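You operate a simulated robot arm through the tools that you are given. There is no shell and no other tool. Be economical: measure what you need, move in short steps, check, and stop when the job is done.

You run a simulated two-armed robot. Do the job below in one go: nothing can be reset, and whatever is moved stays where it is left.

## Task
Wipe up the spill on the top of the front bench with the blue cloth and put it back.

The check looks at the end state, three seconds after you hand in, the way a careful person would. Anything else that was tipped, shoved, dropped, spilled or broken makes it a failure. Flat cloth is picked up by pressing the open fingertips on it (5 to 10 N) and closing them slowly along it; thin cloth reads only 2 to 8 mm in the jaws.

## Robot
Two 7-joint arms with two-finger parallel grippers on one trunk, on a base that drives. Base frame: it is fixed to the floor where the robot stands at the start and does not move with it; the origin is under the middle of the robot, x ahead of it, y to its left, z up. Readings come in m, degrees, newtons and seconds.
The left shoulder is at the start at [0.07, 0.163, 1.095], the right one opposite. Payload 3.43 kg a hand.
The TCP of each hand is the grasp point between the finger pads, 0.034 m short of the fingertips. In the tool frame z runs along the fingers and y along their closing line. The gripper opens to 0.128 m. The fingers are 0.024 m wide and 0.012 m thick; the gripper's body (0.048 by 0.13 m) begins 0.096 m behind the TCP.
Orientation is that of the tool frame in the base frame, as [roll, pitch, yaw] about the fixed x, y, z axes, in that order (R = Rz(yaw) Ry(pitch) Rx(roll)). With the fingers straight down and closing along the base's y, the tool's x points along the base's -x, its y along +y and its z along -z.

## Interface
- The arms move only by the tool arm_command. It takes "left_steps", "right_steps" or both (then of equal length, played together; a hand with none holds still); each is a list of rows, each a list of 7 numbers: the finger opening in cm, from 0 to 12.8, then the shift along the tool's x, y, z in cm, then the turn, a rotation vector about the tool's x, y, z in degrees. In form: [[grip, dx, dy, dz, wx, wy, wz], ...]. A call has 1 to 10 rows; each row shifts and turns the commanded pose from where the row before left it, along the tool's axes as they then stand. A row lasts 0.2 s, in which the tool goes at most 0.05 m and 8.6 degrees; a call with a longer step from one row to the next is refused whole, and so is a gripper value outside its range. Where a pose cannot be reached the arm comes as near as it can. A force on the tool above 40 N (or 10 N above the force at the start of the call, whichever is more), or a blocked arm, ends the call early, and 0.2 s more pass. The fingers move at their own pace (about 0.153 m/s each) and stop on an object; they squeeze with about 26 N. The grip force told is the motor's: it shows also when the fingers shut on nothing. Time passes only in rows, and 0.2 s behind the last, so rows that do not move let the fingers close. The reply holds the time, the measured pose of the TCP, the force on the tool along the base axes, the opening and the grip force, in the units named above and with some noise.
- Cameras (640 x 400 px; columns grow to the right, rows downward): "scene" is now at [0.1358, 0.008, 1.3115]; the picture's right is [0.11, -0.99, 0.00], its down [-0.66, -0.07, -0.75] and it looks along [0.74, 0.08, -0.67] (base axes); focal length 284 px, centre (320, 200). "left" rides on the left gripper at [0.076, 0.011, -0.16] in its tool frame; the picture's right is [-0.15, 0.99, 0.00], its down [-0.88, -0.13, -0.46] and it looks along [-0.45, -0.07, 0.89] (tool axes); focal length 234 px, centre (320, 200). "right" rides on the right gripper at [0.076, -0.011, -0.16] in its tool frame; the picture's right is [0.15, 0.99, 0.00], its down [-0.88, 0.13, -0.46] and it looks along [-0.45, 0.07, 0.89] (tool axes); focal length 234 px, centre (320, 200).
- snapshot(camera): a new picture of that camera. It takes no simulated time.
- slide_trunk(by): slides the trunk up (or, below 0, down) by that many m; the arms and the scene camera ride with it, the base frame stays. It gives what a move gives, with no picture.
- base_move(legs): drives the robot by 1 to 6 legs, each [ahead, left, turn to the left] in m, m and degrees, along the robot's own axes; the way and the turn of a leg run together, so that a leg with both is an arc; at most 1.5 m and 180 degrees a leg. The arms and the cameras ride along, it lands a little off, and it stops where it bumps. It gives what a move gives.
- pan_tilt(pan, tilt): turns the head with the scene camera to pan (to the left, within 86 degrees either way) and tilt (down, from -29 to 69), counted from straight ahead of the robot. It gives what a move gives.
- measure_at(camera, pixels): for up to 12 pixels [column, row] of the newest picture of that camera ("zoom" is the newest enlarged one), the place [x, y, z] in the base frame of the surface seen there, good to about 0.002 m. It takes no simulated time.
- zoom(camera, box): a new picture of the part [left, top, right, bottom] of that camera's present view, enlarged. It takes no simulated time.
- finish_job(): hands the job in; it is judged then, once.

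Keep the steps short. Do not move on a guess: measure, check each grasp and each placing, and mend mistakes. In all there are 80 turns and 78 pictures (those below and enlarged ones count). Leave the grippers open and the arms clear of the work at the hand-in unless told otherwise, and finish with a single line.

The tools are called after "Call:" as a command line: name --argument value ..., lists and objects as JSON in quotes. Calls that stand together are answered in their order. arm_command: Moves the arms, as the interface text tells. Its arguments: {"type":"object","properties":{"left_steps":{"type":"array","items":{"type":"array","items":{"type":"number"}}},"right_steps":{"type":"array","items":{"type":"array","items":{"type":"number"}}}},"required":[]} The other tools are called the same way: slide_trunk (by) slides the trunk up or down; base_move (legs) drives the base; pan_tilt (pan, tilt) turns the head that bears the scene camera; snapshot (camera) takes a picture; measure_at (camera, pixels) gives the place of the surface under pixels of a picture; zoom (camera, box) takes an enlarged picture of a part of a camera's view; finish_job () hands the job in.

At the start:

```text
t: 0.0
left_eef_pos: [0.6207, 0.3665, 1.0902]
left_ee_rot: [180.0, 0.0, -179.9]
left_force: [-0.7, -0.3, 0.6]
left_width: 0.1279
left_finger_force: 0.0
right_eef_pos: [0.7033, -0.1642, 1.0119]
right_ee_rot: [179.9, 0.0, -179.9]
right_force: [0.0, -0.2, 1.0]
right_width: 0.1278
right_finger_force: 0.1
trunk travel left (down, up): [-0.575, 0.365]
robot x, y, heading: [0.0032, -0.0003, -0.1]
head pan, tilt: [6.2, 41.8]
```

scene: 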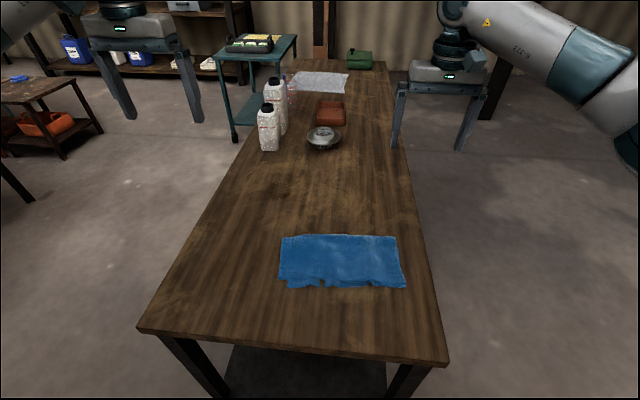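
right: 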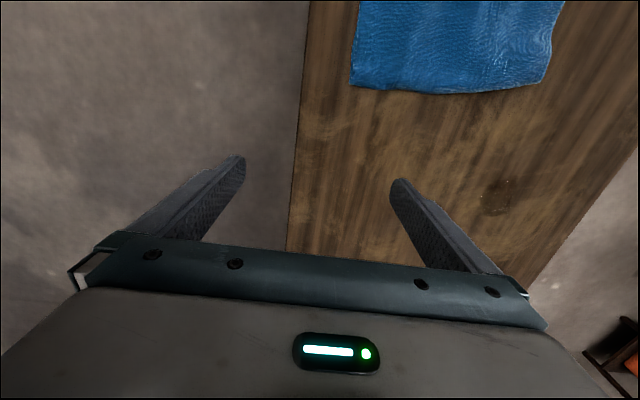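
left: 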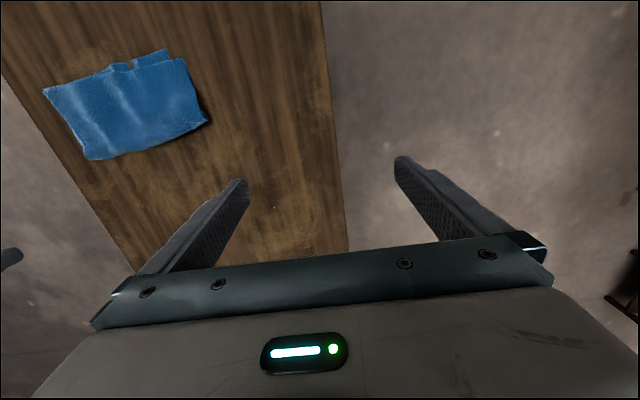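

The blue cloth is at about (342,260). No spill is obvious yet, so I'll zoom in on both halves of the bench top.

Call:
zoom --camera "scene" --box '[220, 50, 420, 175]'

Call:
zoom --camera "scene" --box '[130, 160, 450, 360]'

Call:
measure_at --camera "scene" --pixels '[[283, 238], [398, 238], [405, 286], [282, 281], [342, 260], [140, 328], [446, 360], [385, 70], [295, 70], [323, 140], [268, 148], [320, 83]]'

```text
3.20 times, centred on (320, 112) of scene
```

zoom: 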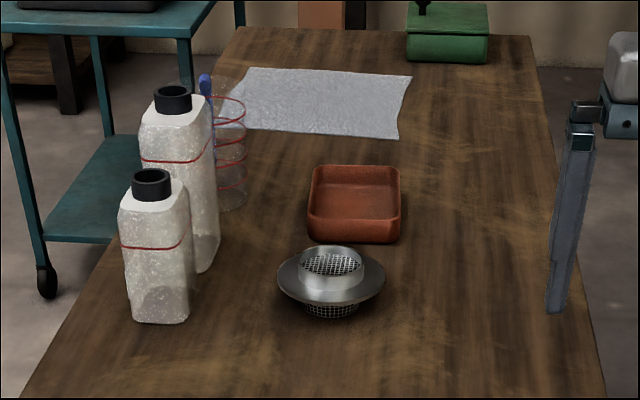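

```text
2.00 times, centred on (290, 260) of scene
```

zoom: 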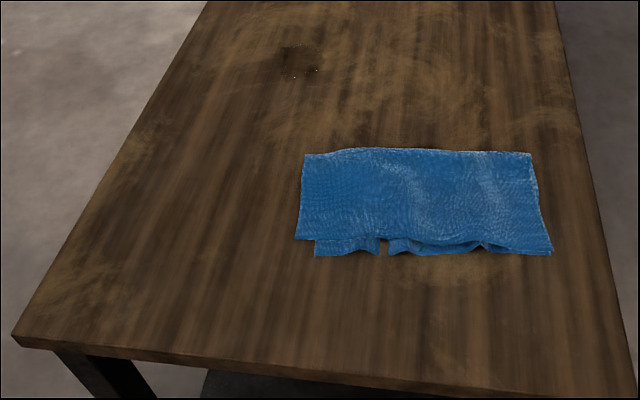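

```text
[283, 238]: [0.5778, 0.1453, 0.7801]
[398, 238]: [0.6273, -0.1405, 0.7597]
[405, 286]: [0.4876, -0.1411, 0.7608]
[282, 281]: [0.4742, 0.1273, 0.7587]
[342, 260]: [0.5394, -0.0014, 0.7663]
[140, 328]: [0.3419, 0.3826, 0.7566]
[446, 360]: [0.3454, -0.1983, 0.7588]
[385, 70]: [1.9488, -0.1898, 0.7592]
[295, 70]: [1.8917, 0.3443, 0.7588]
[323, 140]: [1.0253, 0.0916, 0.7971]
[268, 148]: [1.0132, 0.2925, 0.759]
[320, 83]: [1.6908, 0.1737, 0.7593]
```

The bench top is at z≈0.758. There is a dark wet patch near scene (279,191), so I'll look closer at it and at the cloth.

Call:
zoom --camera "scene" --box '[240, 165, 320, 215]'

Call:
measure_at --camera "zoom" --pixels '[[310, 200], [260, 200], [370, 200], [310, 160], [310, 250]]'

Call:
zoom --camera "scene" --box '[262, 220, 422, 320]'

Call:
zoom --camera "right" --box '[340, 100, 640, 288]'

```text
8.00 times, centred on (280, 190) of scene
```

zoom: 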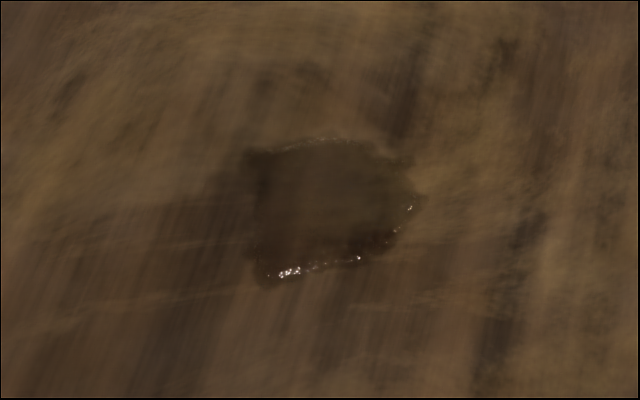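

```text
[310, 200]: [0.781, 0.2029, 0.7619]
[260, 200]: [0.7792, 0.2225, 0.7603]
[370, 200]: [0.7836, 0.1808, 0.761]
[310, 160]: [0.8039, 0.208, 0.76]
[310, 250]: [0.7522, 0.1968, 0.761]
```

```text
4.00 times, centred on (342, 270) of scene
```

zoom: 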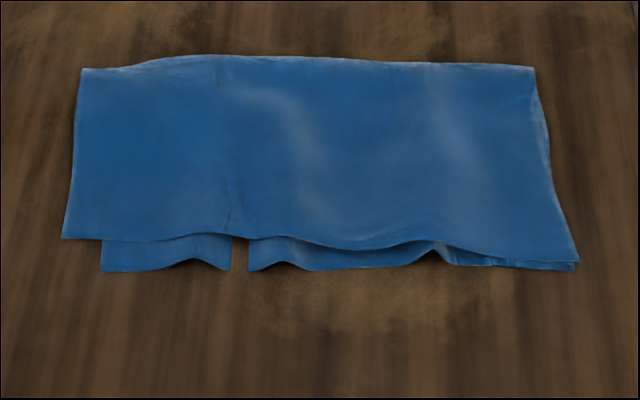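

```text
2.13 times, centred on (490, 194) of right
```

zoom: 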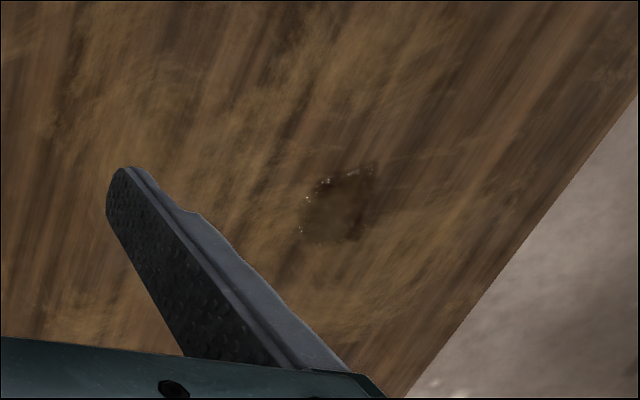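

The spill is centred near (0.78, 0.20) with a radius of about 0.035. The cloth is folded in two, with the fold on its far edge. I plan to pinch the fold near both ends with both hands, drag the cloth over the spill, then carry it back. First I'll measure the fold edge.

Call:
measure_at --camera "scene" --pixels '[[285, 239], [292, 240], [302, 238], [310, 236], [320, 236], [340, 237], [360, 238], [375, 238], [385, 239], [393, 239], [298, 248], [382, 248]]'

Call:
measure_at --camera "left" --pixels '[[46, 90], [92, 157], [204, 122], [180, 62], [120, 150], [160, 138], [275, 207]]'

```text
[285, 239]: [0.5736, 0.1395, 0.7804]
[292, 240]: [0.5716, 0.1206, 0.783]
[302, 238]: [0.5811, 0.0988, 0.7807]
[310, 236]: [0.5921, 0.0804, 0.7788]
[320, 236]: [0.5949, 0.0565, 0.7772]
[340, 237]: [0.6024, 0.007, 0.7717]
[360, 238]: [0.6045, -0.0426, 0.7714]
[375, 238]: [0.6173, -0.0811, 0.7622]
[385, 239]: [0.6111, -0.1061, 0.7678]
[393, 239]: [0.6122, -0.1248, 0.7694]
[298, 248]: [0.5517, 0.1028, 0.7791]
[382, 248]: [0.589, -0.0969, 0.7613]
```

```text
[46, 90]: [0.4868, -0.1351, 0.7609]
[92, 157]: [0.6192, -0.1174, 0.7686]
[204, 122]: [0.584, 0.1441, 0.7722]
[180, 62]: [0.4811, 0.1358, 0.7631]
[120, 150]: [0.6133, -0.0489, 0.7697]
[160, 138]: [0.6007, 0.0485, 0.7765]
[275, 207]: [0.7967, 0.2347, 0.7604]
```

The fold line runs from (0.584, 0.142) to (0.619, -0.12), with the left end puffed up to 0.78. I'll bring both hands above it at z≈0.85: left over (0.57, 0.10), right over (0.60, -0.09).

Call:
arm_command --left_steps '[[5, 0.5, -2.67, 2.4, 0, 0, 0], [5, 0.5, -2.67, 2.4, 0, 0, 0], [5, 0.5, -2.67, 2.4, 0, 0, 0], [5, 0.5, -2.67, 2.4, 0, 0, 0], [5, 0.5, -2.67, 2.4, 0, 0, 0], [5, 0.5, -2.67, 2.4, 0, 0, 0], [5, 0.5, -2.67, 2.4, 0, 0, 0], [5, 0.5, -2.67, 2.4, 0, 0, 0], [5, 0.5, -2.67, 2.4, 0, 0, 0], [5, 0.5, -2.67, 2.4, 0, 0, 0]]' --right_steps '[[5, 1.05, 0.74, 1.6, 0, 0, 0], [5, 1.05, 0.74, 1.6, 0, 0, 0], [5, 1.05, 0.74, 1.6, 0, 0, 0], [5, 1.05, 0.74, 1.6, 0, 0, 0], [5, 1.05, 0.74, 1.6, 0, 0, 0], [5, 1.05, 0.74, 1.6, 0, 0, 0], [5, 1.05, 0.74, 1.6, 0, 0, 0], [5, 1.05, 0.74, 1.6, 0, 0, 0], [5, 1.05, 0.74, 1.6, 0, 0, 0], [5, 1.05, 0.74, 1.6, 0, 0, 0]]'

Call:
snapshot --camera "scene"

Call:
snapshot --camera "left"

```text
t: 2.2
left_eef_pos: [0.5724, 0.1006, 0.8472]
left_ee_rot: [-180.0, 0.0, -180.0]
left_force: [-0.6, -0.2, -0.1]
left_width: 0.0498
left_finger_force: 0.1
right_eef_pos: [0.5973, -0.0898, 0.8496]
right_ee_rot: [-180.0, -0.2, 179.9]
right_force: [0.6, -0.1, -0.3]
right_width: 0.0503
right_finger_force: 0.1
trunk travel left (down, up): [-0.575, 0.365]
robot x, y, heading: [0.0024, 0.0016, 0.1]
head pan, tilt: [6.2, 41.8]
```

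```text
69 pictures are left
```

scene: 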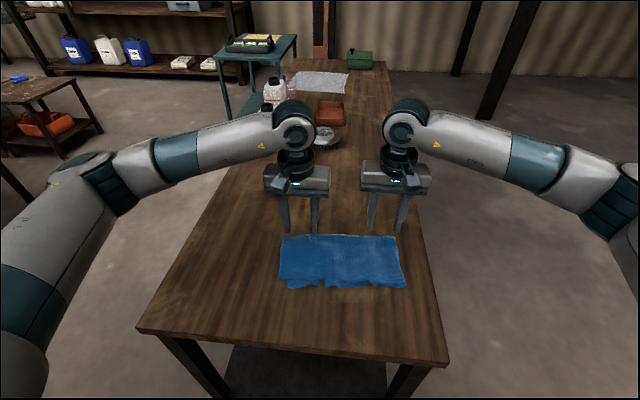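

```text
68 pictures are left
```

left: 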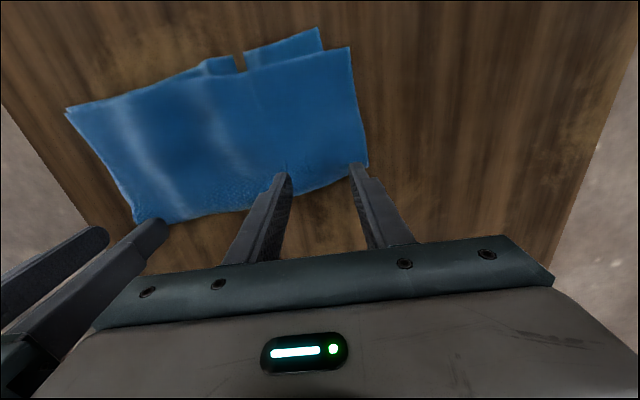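

Fingers are over the fold and clear of each other. I'll shift 1 cm toward the robot and go down to just above the bench in small steps.

Call:
arm_command --left_steps '[[5, 0.6, 0, 1.5, 0, 0, 0], [5, 0.6, 0, 1.5, 0, 0, 0], [5, 0, 0, 1.0, 0, 0, 0], [5, 0, 0, 0.7, 0, 0, 0]]' --right_steps '[[5, 0.6, 0, 1.5, 0, 0, 0], [5, 0.6, 0, 1.5, 0, 0, 0], [5, 0, 0, 1.0, 0, 0, 0], [5, 0, 0, 0.7, 0, 0, 0]]'

Call:
snapshot --camera "left"

Call:
snapshot --camera "right"

```text
t: 3.2
left_eef_pos: [0.5592, 0.1007, 0.8016]
left_ee_rot: [180.0, 0.0, 179.9]
left_force: [0.4, -0.2, 0.1]
left_width: 0.0501
left_finger_force: 0.0
right_eef_pos: [0.5858, -0.0906, 0.8047]
right_ee_rot: [179.9, 0.1, 180.0]
right_force: [0.6, 0.4, 0.0]
right_width: 0.0498
right_finger_force: 0.0
trunk travel left (down, up): [-0.575, 0.365]
robot x, y, heading: [0.0017, -0.0029, -0.0]
head pan, tilt: [6.2, 41.8]
```

```text
67 pictures are left
```

left: 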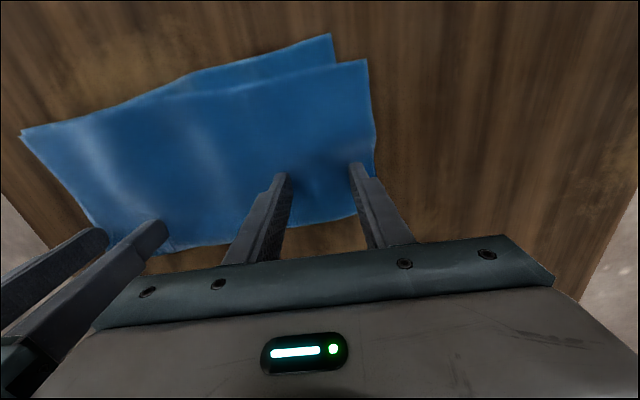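

```text
66 pictures are left
```

right: 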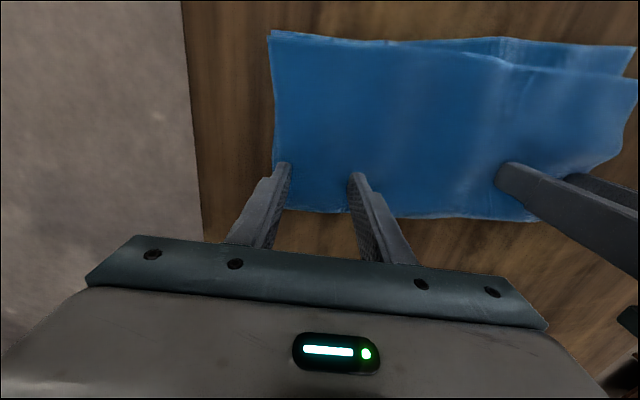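

Placement is good. I'll press down now, shifting the right hand 0.7 cm inward, and read the forces.

Call:
arm_command --left_steps '[[5, 0, 0, 0.5, 0, 0, 0], [5, 0, 0, 0.3, 0, 0, 0], [5, 0, 0, 0.2, 0, 0, 0]]' --right_steps '[[5, 0, 0.7, 0.5, 0, 0, 0], [5, 0, 0, 0.4, 0, 0, 0], [5, 0, 0, 0.3, 0, 0, 0]]'

```text
t: 4.0
left_eef_pos: [0.5586, 0.0979, 0.7963]
left_ee_rot: [-179.8, 0.4, -180.0]
left_force: [4.5, -2.5, 22.4]
left_width: 0.0481
left_finger_force: 0.0
right_eef_pos: [0.584, -0.0805, 0.7969]
right_ee_rot: [179.8, 0.5, -180.0]
right_force: [4.5, 3.5, 29.1]
right_width: 0.0481
right_finger_force: 0.1
trunk travel left (down, up): [-0.575, 0.365]
robot x, y, heading: [0.0047, -0.0032, -0.3]
head pan, tilt: [6.2, 41.8]
```

It's pressing too hard (22 N and 29 N), so I'll back off 3 mm on each hand.

Call:
arm_command --left_steps '[[5, 0, 0, -0.3, 0, 0, 0], [5, 0, 0, 0, 0, 0, 0]]' --right_steps '[[5, 0, 0, -0.32, 0, 0, 0], [5, 0, 0, 0, 0, 0, 0]]'

```text
t: 4.6
left_eef_pos: [0.5577, 0.1008, 0.7975]
left_ee_rot: [-180.0, 0.0, 180.0]
left_force: [-0.2, -3.7, 10.5]
left_width: 0.0486
left_finger_force: 0.1
right_eef_pos: [0.5839, -0.0812, 0.796]
right_ee_rot: [-179.9, 0.2, 180.0]
right_force: [1.3, 5.7, 19.0]
right_width: 0.0476
right_finger_force: 0.1
trunk travel left (down, up): [-0.575, 0.365]
robot x, y, heading: [0.0008, 0.0003, 0.2]
head pan, tilt: [6.2, 41.8]
```

Left is at 10 N and right at 19 N. I'll raise the right a little more, then close both slowly.

Call:
arm_command --left_steps '[[4.6, 0, 0, -0.03, 0, 0, 0], [4.2, 0, 0, 0, 0, 0, 0], [3.8, 0, 0, 0, 0, 0, 0], [3.3, 0, 0, 0, 0, 0, 0], [2.8, 0, 0, 0, 0, 0, 0], [2.3, 0, 0, 0, 0, 0, 0], [1.8, 0, 0, 0, 0, 0, 0], [1.2, 0, 0, 0, 0, 0, 0], [0.6, 0, 0, 0, 0, 0, 0], [0, 0, 0, 0, 0, 0, 0]]' --right_steps '[[5, 0, 0, -0.16, 0, 0, 0], [4.6, 0, 0, 0, 0, 0, 0], [4.0, 0, 0, 0, 0, 0, 0], [3.4, 0, 0, 0, 0, 0, 0], [2.8, 0, 0, 0, 0, 0, 0], [2.3, 0, 0, 0, 0, 0, 0], [1.8, 0, 0, 0, 0, 0, 0], [1.2, 0, 0, 0, 0, 0, 0], [0.6, 0, 0, 0, 0, 0, 0], [0, 0, 0, 0, 0, 0, 0]]'

Call:
snapshot --camera "left"

Call:
snapshot --camera "right"

```text
t: 6.8
left_eef_pos: [0.5586, 0.099, 0.7974]
left_ee_rot: [-179.8, 0.0, 179.9]
left_force: [0.1, -15.3, 2.7]
left_width: 0.0022
left_finger_force: 26.4
right_eef_pos: [0.5839, -0.0807, 0.7982]
right_ee_rot: [179.9, 0.0, -179.9]
right_force: [-1.6, 15.6, 3.2]
right_width: 0.0043
right_finger_force: 26.1
trunk travel left (down, up): [-0.575, 0.365]
robot x, y, heading: [0.0014, -0.0044, -0.2]
head pan, tilt: [6.2, 41.8]
```

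```text
65 pictures are left
```

left: 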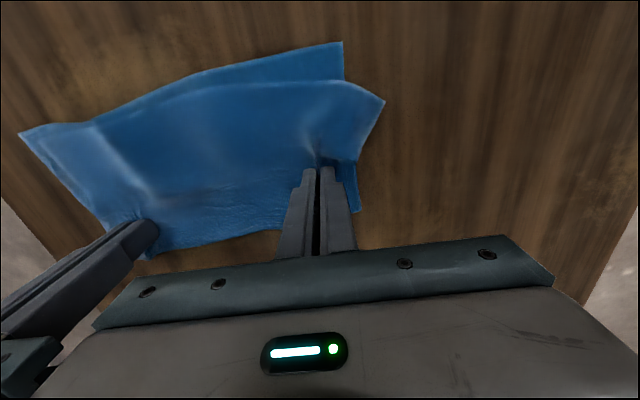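

```text
64 pictures are left
```

right: 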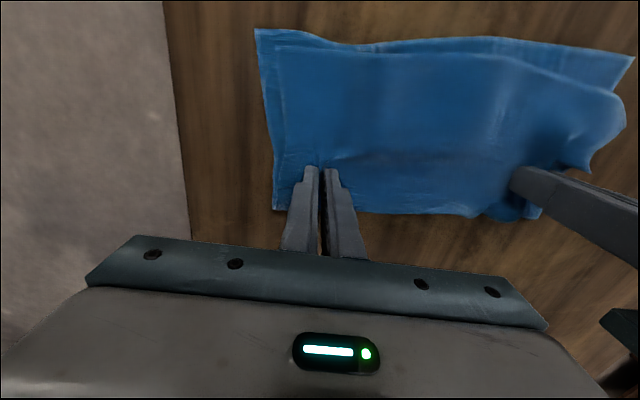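

Widths are 2 and 4 mm, so both pinches hold. The cloth between the hands is taut at 15 N, so I'll bring the hands together a little and lift slightly to check.

Call:
arm_command --left_steps '[[0, 0, -0.5, 0, 0, 0, 0], [0, 0, -0.2, -1, 0, 0, 0], [0, 0, 0, -1.5, 0, 0, 0], [0, 0, 0, -1.5, 0, 0, 0], [0, 0, 0, 0, 0, 0, 0]]' --right_steps '[[0, 0, 0.5, 0, 0, 0, 0], [0, 0, 0.2, -1, 0, 0, 0], [0, 0, 0, -1.5, 0, 0, 0], [0, 0, 0, -1.5, 0, 0, 0], [0, 0, 0, 0, 0, 0, 0]]'

Call:
snapshot --camera "scene"

Call:
snapshot --camera "left"

```text
t: 8.0
left_eef_pos: [0.5587, 0.0935, 0.8357]
left_ee_rot: [-180.0, -0.1, 179.9]
left_force: [1.3, -2.2, 0.7]
left_width: 0.0025
left_finger_force: 26.5
right_eef_pos: [0.5864, -0.0757, 0.8358]
right_ee_rot: [179.9, 0.1, -180.0]
right_force: [-0.1, 2.5, -0.1]
right_width: 0.0015
right_finger_force: 26.5
trunk travel left (down, up): [-0.575, 0.365]
robot x, y, heading: [-0.0007, 0.0008, 0.0]
head pan, tilt: [6.2, 41.8]
```

```text
63 pictures are left
```

scene: 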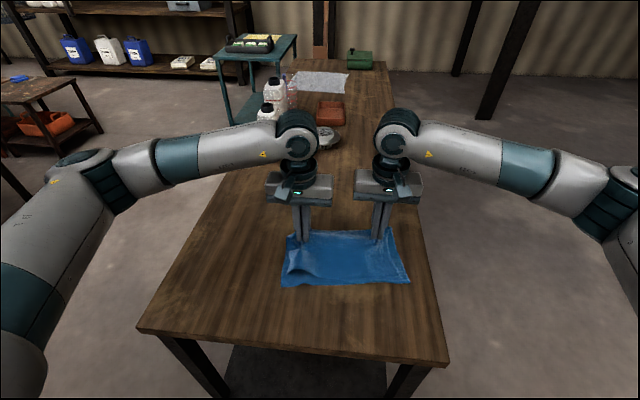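

```text
62 pictures are left
```

left: 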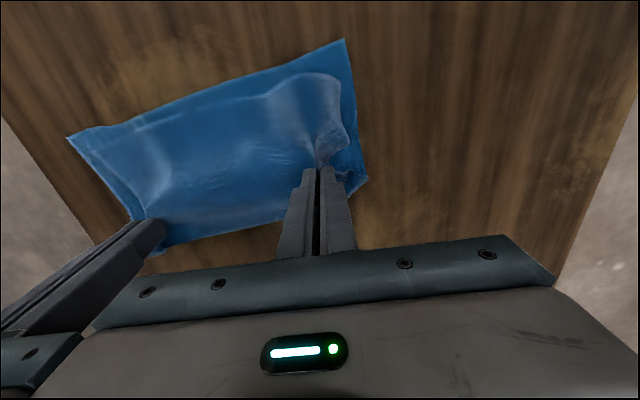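

Both hands hold. I'll lift 7 cm more to see whether both layers come up.

Call:
arm_command --left_steps '[[0, 0, 0, -2.5, 0, 0, 0], [0, 0, 0, -2.5, 0, 0, 0], [0, 0, 0, -2.5, 0, 0, 0], [0, 0, 0, 0, 0, 0, 0]]' --right_steps '[[0, 0, 0, -2.5, 0, 0, 0], [0, 0, 0, -2.5, 0, 0, 0], [0, 0, 0, -2.5, 0, 0, 0], [0, 0, 0, 0, 0, 0, 0]]'

Call:
zoom --camera "scene" --box '[240, 190, 440, 315]'

Call:
snapshot --camera "left"

```text
t: 9.0
left_eef_pos: [0.5597, 0.0945, 0.9113]
left_ee_rot: [-180.0, -0.2, 179.9]
left_force: [-0.1, -2.7, -0.5]
left_width: 0.0025
left_finger_force: 25.9
right_eef_pos: [0.5845, -0.0741, 0.9084]
right_ee_rot: [-179.9, 0.0, 179.9]
right_force: [-0.3, 2.4, -0.3]
right_width: 0.0015
right_finger_force: 25.9
trunk travel left (down, up): [-0.575, 0.365]
robot x, y, heading: [0.0011, -0.0007, -0.1]
head pan, tilt: [6.2, 41.8]
```

```text
3.20 times, centred on (340, 252) of scene
```

zoom: 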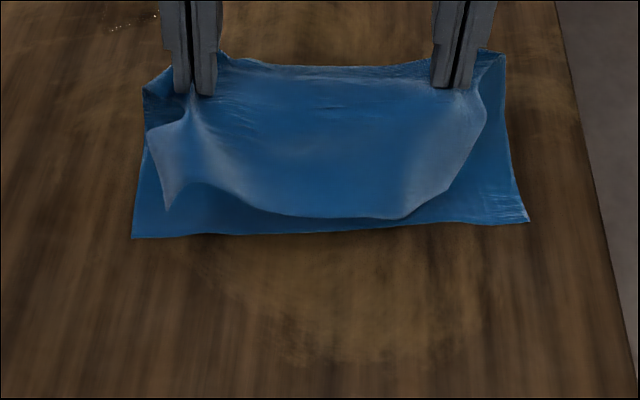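

```text
60 pictures are left
```

left: 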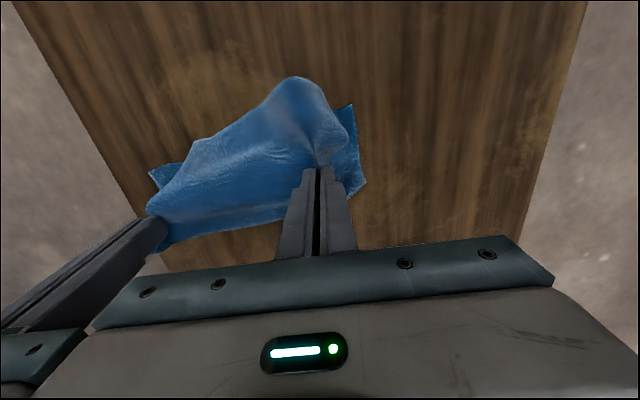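

The whole cloth hangs from both hands. I'll lift 6 cm more, then carry it 14 cm forward and 10 cm left toward the near side of the spill.

Call:
arm_command --left_steps '[[0, 0, 0, -3, 0, 0, 0], [0, 0, 0, -3, 0, 0, 0], [0, -2.3, 1.6, 0, 0, 0, 0], [0, -2.3, 1.6, 0, 0, 0, 0], [0, -2.3, 1.6, 0, 0, 0, 0], [0, -2.3, 1.6, 0, 0, 0, 0], [0, -2.3, 1.6, 0, 0, 0, 0], [0, -2.3, 1.6, 0, 0, 0, 0], [0, 0, 0, 0, 0, 0, 0]]' --right_steps '[[0, 0, 0, -3, 0, 0, 0], [0, 0, 0, -3, 0, 0, 0], [0, -1.9, 1.6, 0, 0, 0, 0], [0, -1.9, 1.6, 0, 0, 0, 0], [0, -1.9, 1.6, 0, 0, 0, 0], [0, -1.9, 1.6, 0, 0, 0, 0], [0, -1.9, 1.6, 0, 0, 0, 0], [0, -1.9, 1.6, 0, 0, 0, 0], [0, 0, 0, 0, 0, 0, 0]]'

Call:
zoom --camera "scene" --box '[200, 130, 440, 280]'

Call:
snapshot --camera "right"

```text
t: 11.0
left_eef_pos: [0.6948, 0.1902, 0.9721]
left_ee_rot: [-179.9, 0.0, -180.0]
left_force: [-0.3, -2.6, 0.1]
left_width: 0.0021
left_finger_force: 26.0
right_eef_pos: [0.6991, 0.0206, 0.9687]
right_ee_rot: [180.0, 0.0, -180.0]
right_force: [-0.6, 2.1, -0.6]
right_width: 0.0016
right_finger_force: 25.3
trunk travel left (down, up): [-0.575, 0.365]
robot x, y, heading: [0.0025, 0.0011, -0.1]
head pan, tilt: [6.2, 41.8]
```

```text
2.67 times, centred on (320, 205) of scene
```

zoom: 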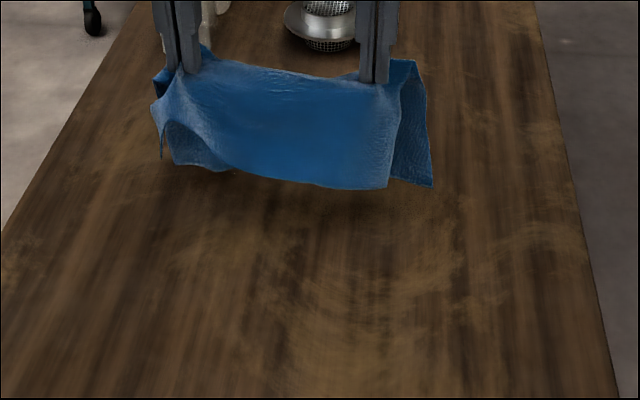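

```text
58 pictures are left
```

right: 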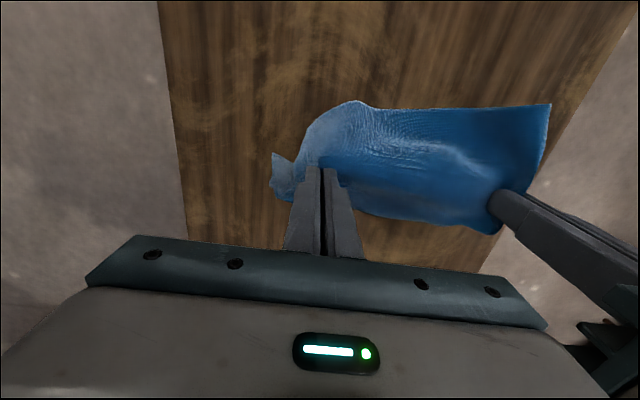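

The cloth hangs freely like a towel. I'll lower it with a slight forward motion so it trails toward the robot, touching down just short of the spill at y≈0.175.

Call:
arm_command --left_steps '[[0, 0.5, -0.5, 3, 0, 0, 0], [0, 0.5, -0.5, 3, 0, 0, 0], [0, -0.5, -0.5, 3, 0, 0, 0], [0, -1.2, 0, 3, 0, 0, 0], [0, -1.2, 0, 3, 0, 0, 0], [0, -1.0, 0, 1.8, 0, 0, 0], [0, 0, 0, 0, 0, 0, 0]]' --right_steps '[[0, 0.5, -0.5, 3, 0, 0, 0], [0, 0.5, -0.5, 3, 0, 0, 0], [0, -0.5, -0.5, 3, 0, 0, 0], [0, -1.2, 0, 3, 0, 0, 0], [0, -1.2, 0, 3, 0, 0, 0], [0, -1.0, 0, 1.5, 0, 0, 0], [0, 0, 0, 0, 0, 0, 0]]'

Call:
zoom --camera "scene" --box '[200, 130, 440, 280]'

Call:
snapshot --camera "left"

```text
t: 12.6
left_eef_pos: [0.7247, 0.1749, 0.8033]
left_ee_rot: [-179.9, 0.1, -180.0]
left_force: [0.1, -2.8, -0.1]
left_width: 0.0023
left_finger_force: 26.1
right_eef_pos: [0.7305, 0.0056, 0.8055]
right_ee_rot: [-180.0, 0.0, 180.0]
right_force: [-0.1, 2.0, -0.7]
right_width: 0.0018
right_finger_force: 26.4
trunk travel left (down, up): [-0.575, 0.365]
robot x, y, heading: [0.0003, 0.0002, -0.3]
head pan, tilt: [6.2, 41.8]
```

```text
2.67 times, centred on (320, 205) of scene
```

zoom: 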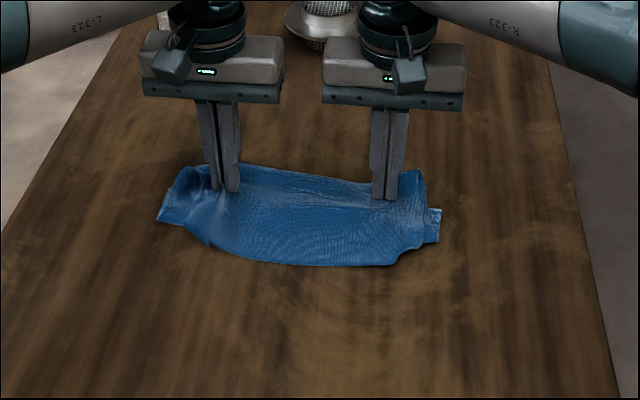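

```text
56 pictures are left
```

left: 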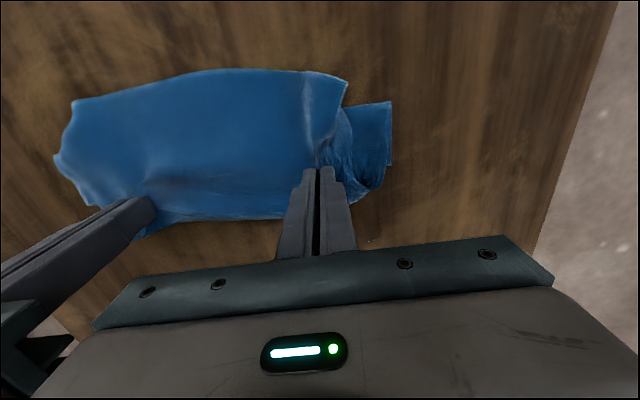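

The cloth is laid well. I'll press lightly and read the forces before dragging.

Call:
arm_command --left_steps '[[0, 0, 0, 0.5, 0, 0, 0], [0, 0, 0, 0.35, 0, 0, 0], [0, 0, 0, 0, 0, 0, 0]]' --right_steps '[[0, 0, 0, 0.5, 0, 0, 0], [0, 0, 0, 0.3, 0, 0, 0], [0, 0, 0, 0, 0, 0, 0]]'

```text
t: 13.4
left_eef_pos: [0.7255, 0.1743, 0.7974]
left_ee_rot: [-180.0, 0.0, 179.9]
left_force: [0.4, -2.2, 7.2]
left_width: 0.0026
left_finger_force: 25.9
right_eef_pos: [0.7281, 0.0042, 0.7981]
right_ee_rot: [179.9, 0.0, 180.0]
right_force: [0.9, 3.1, 1.7]
right_width: 0.0018
right_finger_force: 25.8
trunk travel left (down, up): [-0.575, 0.365]
robot x, y, heading: [0.0008, -0.0011, 0.1]
head pan, tilt: [6.2, 41.8]
```

Left is at 7 N and right at 2 N, which is a good wiping pressure. I'll drag forward across the spill to x≈0.835.

Call:
arm_command --left_steps '[[0, -1.2, 0, 0.05, 0, 0, 0], [0, -1.2, 0, 0, 0, 0, 0], [0, -1.2, 0, 0, 0, 0, 0], [0, -1.2, 0, 0, 0, 0, 0], [0, -1.2, 0, 0, 0, 0, 0], [0, -1.2, 0, 0, 0, 0, 0], [0, -1.2, 0, 0, 0, 0, 0], [0, -1.2, 0, 0, 0, 0, 0], [0, -1.2, 0, 0, 0, 0, 0], [0, 0, 0, 0, 0, 0, 0]]' --right_steps '[[0, -1.2, 0, 0, 0, 0, 0], [0, -1.2, 0, 0, 0, 0, 0], [0, -1.2, 0, 0, 0, 0, 0], [0, -1.2, 0, 0, 0, 0, 0], [0, -1.2, 0, 0, 0, 0, 0], [0, -1.2, 0, 0, 0, 0, 0], [0, -1.2, 0, 0, 0, 0, 0], [0, -1.2, 0, 0, 0, 0, 0], [0, -1.2, 0, 0, 0, 0, 0], [0, 0, 0, 0, 0, 0, 0]]'

Call:
zoom --camera "scene" --box '[200, 110, 440, 260]'

Call:
snapshot --camera "left"

```text
t: 15.6
left_eef_pos: [0.8308, 0.1708, 0.7963]
left_ee_rot: [-179.8, 0.1, 179.7]
left_force: [-9.8, -20.7, 11.3]
left_width: 0.0025
left_finger_force: 25.7
left hand out of reach, approached as far as the arm can: row 9
right_eef_pos: [0.7988, -0.0059, 0.7992]
right_ee_rot: [179.8, 0.2, -179.9]
right_force: [5.0, 17.6, 3.8]
right_width: 0.0057
right_finger_force: 26.6
right hand out of reach, approached as far as the arm can: row 6, 7, 8, 9
trunk travel left (down, up): [-0.575, 0.365]
robot x, y, heading: [-0.002, -0.0019, -0.1]
head pan, tilt: [6.2, 41.8]
```

```text
2.67 times, centred on (320, 185) of scene
```

zoom: 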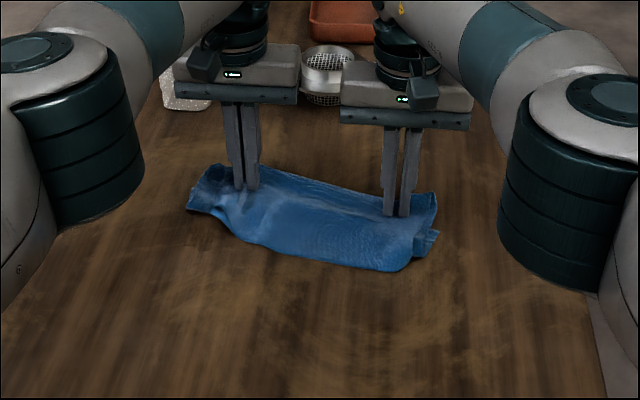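

```text
54 pictures are left
```

left: 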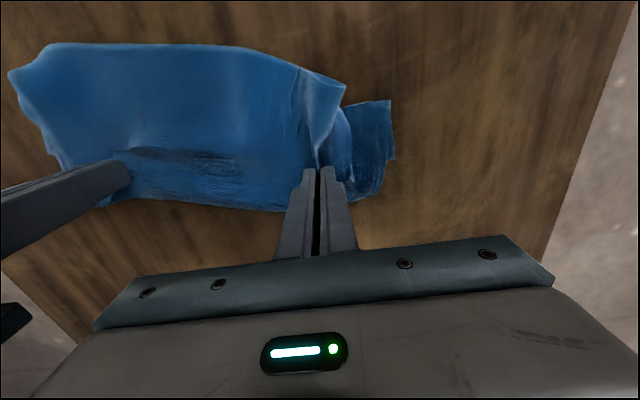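

The right hand reaches its limit at x≈0.80 and the cloth between the hands is pulled tight at 20 N. I'll raise both a bit, bring them back and ease the right hand toward the left.

Call:
arm_command --left_steps '[[0, 0.5, -0.3, -1, 0, 0, 0], [0, 1.5, 0, -1.5, 0, 0, 0], [0, 2.5, 0.5, -1, 0, 0, 0], [0, 2.5, 1, 0, 0, 0, 0], [0, 2.5, 1.2, 0, 0, 0, 0], [0, 1, 0.5, 0, 0, 0, 0], [0, 0, 0, 0, 0, 0, 0]]' --right_steps '[[0, 0.8, 1.3, -1, 0, 0, 0], [0, 2, 0.5, -1.5, 0, 0, 0], [0, 3, 0.5, -1, 0, 0, 0], [0, 2.5, 1, 0, 0, 0, 0], [0, 2.5, 1.2, 0, 0, 0, 0], [0, 1, 0.5, 0, 0, 0, 0], [0, 0, 0, 0, 0, 0, 0]]'

Call:
zoom --camera "scene" --box '[200, 110, 440, 260]'

Call:
snapshot --camera "left"

Call:
snapshot --camera "right"

```text
t: 17.2
left_eef_pos: [0.7259, 0.2032, 0.8308]
left_ee_rot: [179.9, 0.1, -179.9]
left_force: [-3.2, -5.7, 0.5]
left_width: 0.0021
left_finger_force: 26.2
right_eef_pos: [0.681, 0.0452, 0.8317]
right_ee_rot: [-180.0, 0.0, 180.0]
right_force: [3.5, 4.7, 0.1]
right_width: 0.0016
right_finger_force: 25.9
trunk travel left (down, up): [-0.575, 0.365]
robot x, y, heading: [-0.002, -0.0013, -0.1]
head pan, tilt: [6.2, 41.8]
```

```text
2.67 times, centred on (320, 185) of scene
```

zoom: 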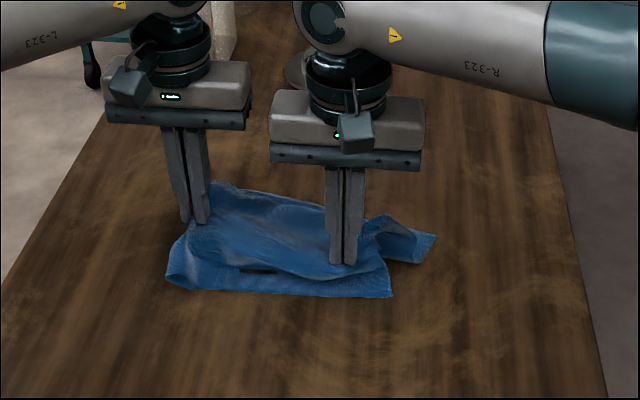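

```text
52 pictures are left
```

left: 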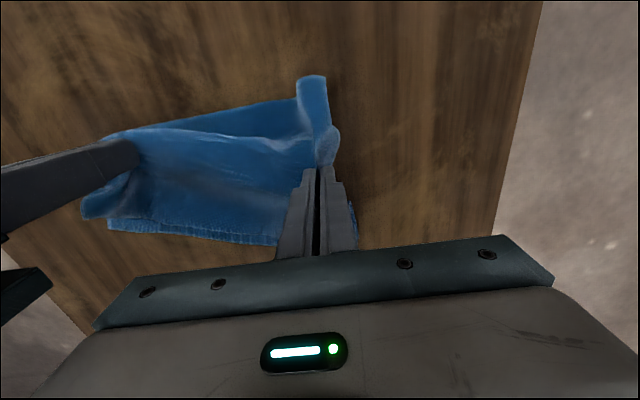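

```text
51 pictures are left
```

right: 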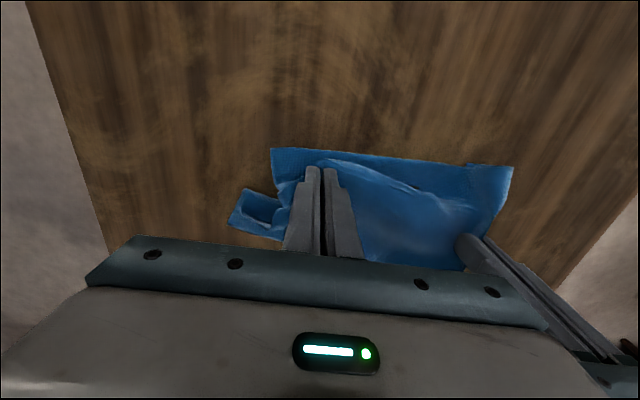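

Both grips still hold. Second pass at y≈0.20: I'll lower 3.4 cm and drag forward 9.5 cm, with the right hand keeping parallel inside its reach.

Call:
arm_command --left_steps '[[0, 0, 0, 2.4, 0, 0, 0], [0, -0.3, 0, 1.05, 0, 0, 0], [0, -1.3, 0, 0, 0, 0, 0], [0, -1.3, 0, 0, 0, 0, 0], [0, -1.3, 0, 0, 0, 0, 0], [0, -1.3, 0, 0, 0, 0, 0], [0, -1.3, 0, 0, 0, 0, 0], [0, -1.3, 0, 0, 0, 0, 0], [0, -1.3, 0, 0, 0, 0, 0], [0, 0, 0, 0, 0, 0, 0]]' --right_steps '[[0, -0.5, 0.2, 2.4, 0, 0, 0], [0, -0.5, 0.2, 0.8, 0, 0, 0], [0, -1.3, 0, 0, 0, 0, 0], [0, -1.3, 0, 0, 0, 0, 0], [0, -1.3, 0, 0, 0, 0, 0], [0, -1.3, 0, 0, 0, 0, 0], [0, -1.3, 0, 0, 0, 0, 0], [0, -1.3, 0, 0, 0, 0, 0], [0, -1.3, 0, 0, 0, 0, 0], [0, 0, 0, 0, 0, 0, 0]]'

Call:
snapshot --camera "left"

```text
t: 19.4
left_eef_pos: [0.8206, 0.2025, 0.7961]
left_ee_rot: [180.0, 0.0, 180.0]
left_force: [-1.4, 0.1, 3.0]
left_width: 0.0023
left_finger_force: 26.1
right_eef_pos: [0.781, 0.0481, 0.8011]
right_ee_rot: [180.0, 0.0, -180.0]
right_force: [0.2, 2.1, 0.5]
right_width: 0.0016
right_finger_force: 26.0
trunk travel left (down, up): [-0.575, 0.365]
robot x, y, heading: [-0.0014, -0.0004, -0.2]
head pan, tilt: [6.2, 41.8]
```

```text
50 pictures are left
```

left: 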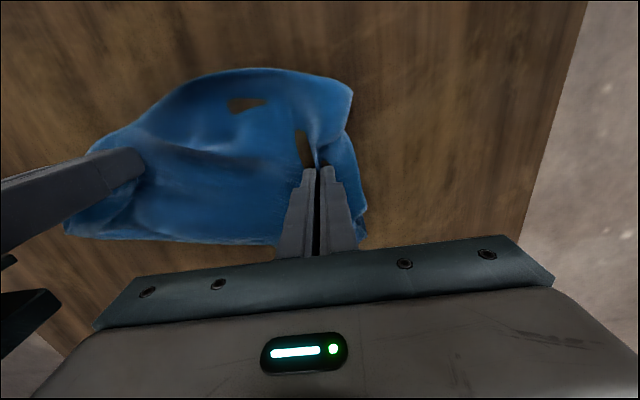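

I see two wood-coloured openings in the cloth, at (247,103) and (303,150). I'll zoom to understand them.

Call:
zoom --camera "left" --box '[190, 60, 390, 185]'

Call:
measure_at --camera "left" --pixels '[[247, 103], [303, 150], [260, 130], [330, 120], [220, 103]]'

Call:
zoom --camera "scene" --box '[220, 130, 380, 230]'

```text
3.20 times, centred on (290, 122) of left
```

zoom: 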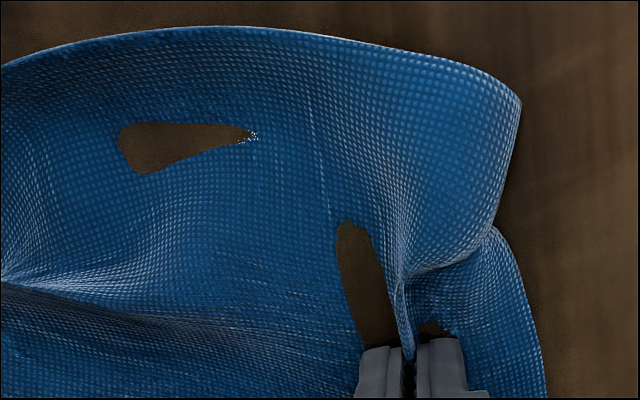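

```text
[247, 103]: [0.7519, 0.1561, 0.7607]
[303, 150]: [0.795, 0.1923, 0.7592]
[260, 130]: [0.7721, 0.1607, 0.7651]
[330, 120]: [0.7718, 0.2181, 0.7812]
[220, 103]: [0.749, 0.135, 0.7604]
```

```text
4.00 times, centred on (300, 180) of scene
```

zoom: 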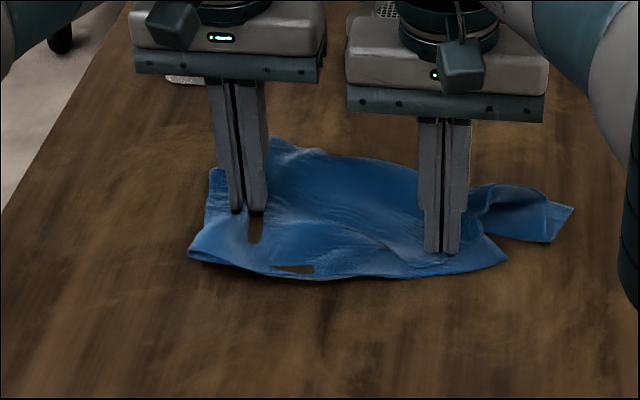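

The gap has glints at its edge and measures at film height, so it may be the remaining wet film showing through. I'll lift both hands 10 cm and move back to look at the bench.

Call:
arm_command --left_steps '[[0, 0.5, 0, -2, 0, 0, 0], [0, 1, 0, -3, 0, 0, 0], [0, 1.5, 0, -3.5, 0, 0, 0], [0, 2.5, 0, -3, 0, 0, 0], [0, 3.5, 0, -2, 0, 0, 0], [0, 4, 0, 0, 0, 0, 0], [0, 4, 0, 0, 0, 0, 0], [0, 0, 0, 0, 0, 0, 0]]' --right_steps '[[0, 0.5, 0, -2, 0, 0, 0], [0, 1, 0, -3, 0, 0, 0], [0, 1.5, 0, -3.5, 0, 0, 0], [0, 2.5, 0, -3, 0, 0, 0], [0, 3.5, 0, -2, 0, 0, 0], [0, 3, 0, 0, 0, 0, 0], [0, 3, 0, 0, 0, 0, 0], [0, 0, 0, 0, 0, 0, 0]]'

Call:
snapshot --camera "scene"

Call:
zoom --camera "scene" --box '[220, 150, 340, 225]'

Call:
snapshot --camera "left"

```text
t: 21.2
left_eef_pos: [0.6487, 0.2016, 0.9299]
left_ee_rot: [179.9, -0.1, -180.0]
left_force: [-0.3, 0.5, 0.2]
left_width: 0.0023
left_finger_force: 25.9
right_eef_pos: [0.6293, 0.0468, 0.9342]
right_ee_rot: [-180.0, -0.1, 179.9]
right_force: [0.8, -0.5, -1.3]
right_width: 0.0018
right_finger_force: 26.2
trunk travel left (down, up): [-0.575, 0.365]
robot x, y, heading: [-0.0032, 0.0014, 0.1]
head pan, tilt: [6.2, 41.8]
```

```text
47 pictures are left
```

scene: 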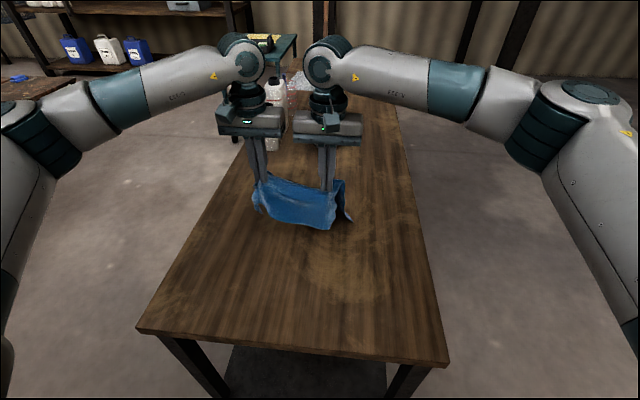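

```text
5.33 times, centred on (280, 188) of scene
```

zoom: 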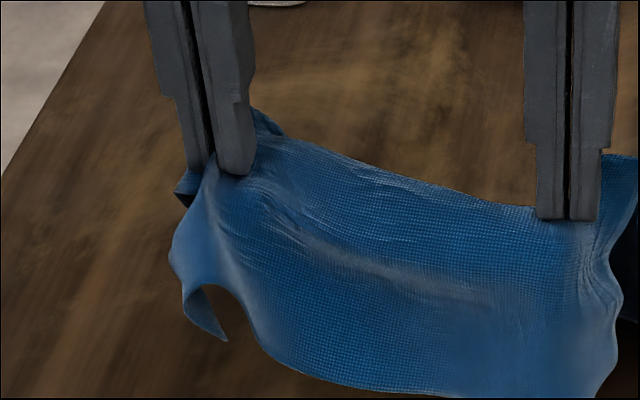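

```text
45 pictures are left
```

left: 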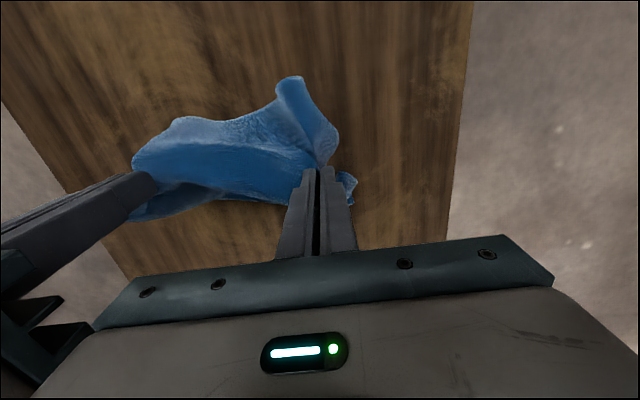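

The cloth has no tears. It blocks the view of the spill, so I'll move both hands back and right, toward home, to see the bench.

Call:
arm_command --left_steps '[[0, 2, -2.2, 0, 0, 0, 0], [0, 2, -2.2, 0, 0, 0, 0], [0, 2, -2.2, 0, 0, 0, 0], [0, 2, -2.2, 0, 0, 0, 0], [0, 1, -2.0, 0, 0, 0, 0], [0, 0, 0, 0, 0, 0, 0]]' --right_steps '[[0, 1.4, -2.5, 0, 0, 0, 0], [0, 1.4, -2.5, 0, 0, 0, 0], [0, 1.4, -2.5, 0, 0, 0, 0], [0, 1.4, -2.5, 0, 0, 0, 0], [0, 0.5, -2.2, 0, 0, 0, 0], [0, 0, 0, 0, 0, 0, 0]]'

Call:
snapshot --camera "scene"

Call:
zoom --camera "scene" --box '[220, 150, 340, 225]'

Call:
snapshot --camera "left"

```text
t: 22.6
left_eef_pos: [0.5596, 0.0943, 0.9314]
left_ee_rot: [-179.8, 0.0, 180.0]
left_force: [-0.8, -1.4, -0.4]
left_width: 0.0022
left_finger_force: 25.7
right_eef_pos: [0.5696, -0.075, 0.934]
right_ee_rot: [-179.8, 0.1, 180.0]
right_force: [0.9, 2.1, 0.0]
right_width: 0.0017
right_finger_force: 25.7
trunk travel left (down, up): [-0.575, 0.365]
robot x, y, heading: [-0.0003, 0.001, 0.1]
head pan, tilt: [6.2, 41.8]
```

```text
44 pictures are left
```

scene: 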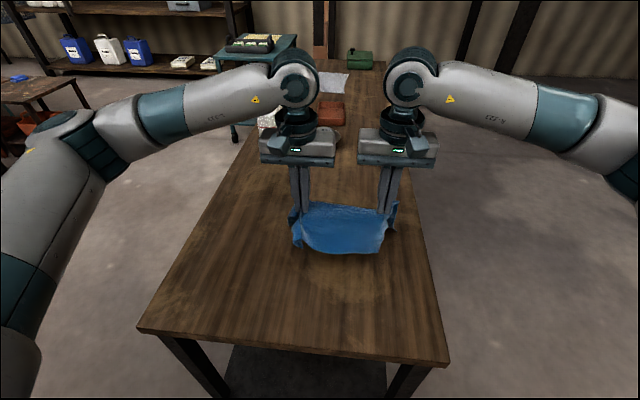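

```text
5.33 times, centred on (280, 188) of scene
```

zoom: 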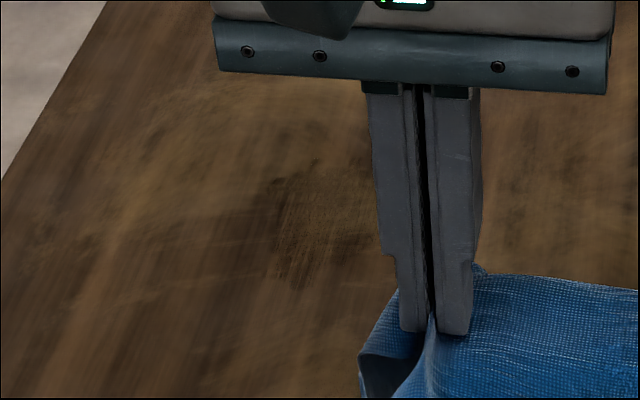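

```text
42 pictures are left
```

left: 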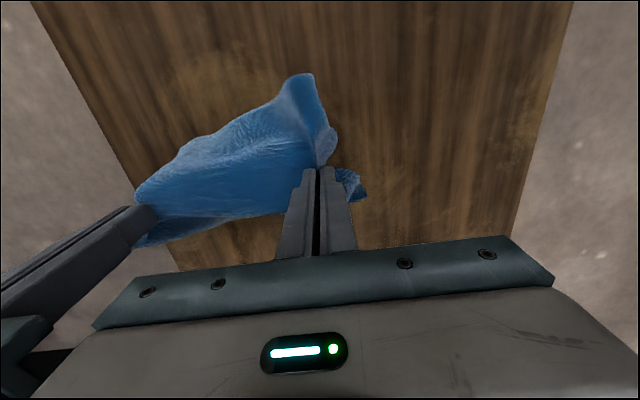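

The glints are gone but a faint dark rim remains near scene (276,191). I'll look closer.

Call:
zoom --camera "scene" --box '[256, 172, 304, 202]'

Call:
measure_at --camera "zoom" --pixels '[[280, 100], [300, 330], [430, 250], [200, 230]]'

```text
13.33 times, centred on (280, 187) of scene
```

zoom: 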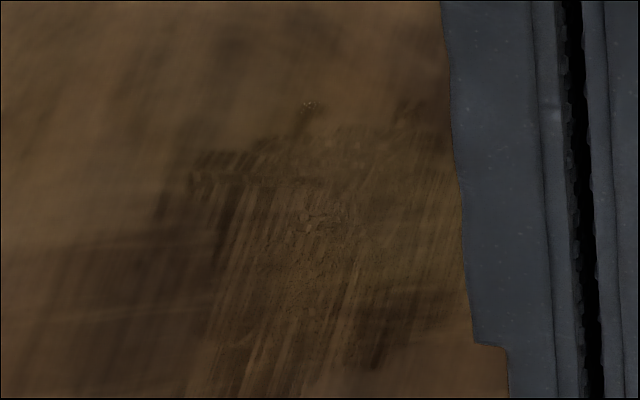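

```text
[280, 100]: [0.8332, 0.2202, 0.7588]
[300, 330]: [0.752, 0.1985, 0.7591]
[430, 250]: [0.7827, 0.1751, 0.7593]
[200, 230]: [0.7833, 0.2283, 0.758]
```

The puddle is mostly gone, but streaks remain over x 0.735–0.83, y 0.165–0.235. I'll carry the cloth back for a fuller wipe, starting at (0.72, 0.235).

Call:
arm_command --left_steps '[[0, -2.67, 2.35, 0, 0, 0, 0], [0, -2.67, 2.35, 0, 0, 0, 0], [0, -2.67, 2.35, 0, 0, 0, 0], [0, -2.67, 2.35, 0, 0, 0, 0], [0, -2.67, 2.35, 0, 0, 0, 0], [0, -2.67, 2.35, 0, 0, 0, 0], [0, 0, 0, 3.2, 0, 0, 0], [0, 0, 0, 3.2, 0, 0, 0], [0, 0, 0, 3.2, 0, 0, 0], [0, 0, 0, 2.7, 0, 0, 0]]' --right_steps '[[0, -1.83, 2.6, 0, 0, 0, 0], [0, -1.83, 2.6, 0, 0, 0, 0], [0, -1.83, 2.6, 0, 0, 0, 0], [0, -1.83, 2.6, 0, 0, 0, 0], [0, -1.83, 2.6, 0, 0, 0, 0], [0, -1.83, 2.6, 0, 0, 0, 0], [0, 0, 0, 3.2, 0, 0, 0], [0, 0, 0, 3.2, 0, 0, 0], [0, 0, 0, 3.2, 0, 0, 0], [0, 0, 0, 2.7, 0, 0, 0]]'

```text
t: 24.8
left_eef_pos: [0.7203, 0.2345, 0.8086]
left_ee_rot: [180.0, 0.1, -180.0]
left_force: [1.1, 1.1, 5.3]
left_width: 0.0021
left_finger_force: 26.2
right_eef_pos: [0.6824, 0.0835, 0.8114]
right_ee_rot: [-180.0, -0.1, 180.0]
right_force: [0.0, 0.1, -0.1]
right_width: 0.0016
right_finger_force: 25.7
trunk travel left (down, up): [-0.575, 0.365]
robot x, y, heading: [0.0011, 0.0, -0.0]
head pan, tilt: [6.2, 41.8]
```

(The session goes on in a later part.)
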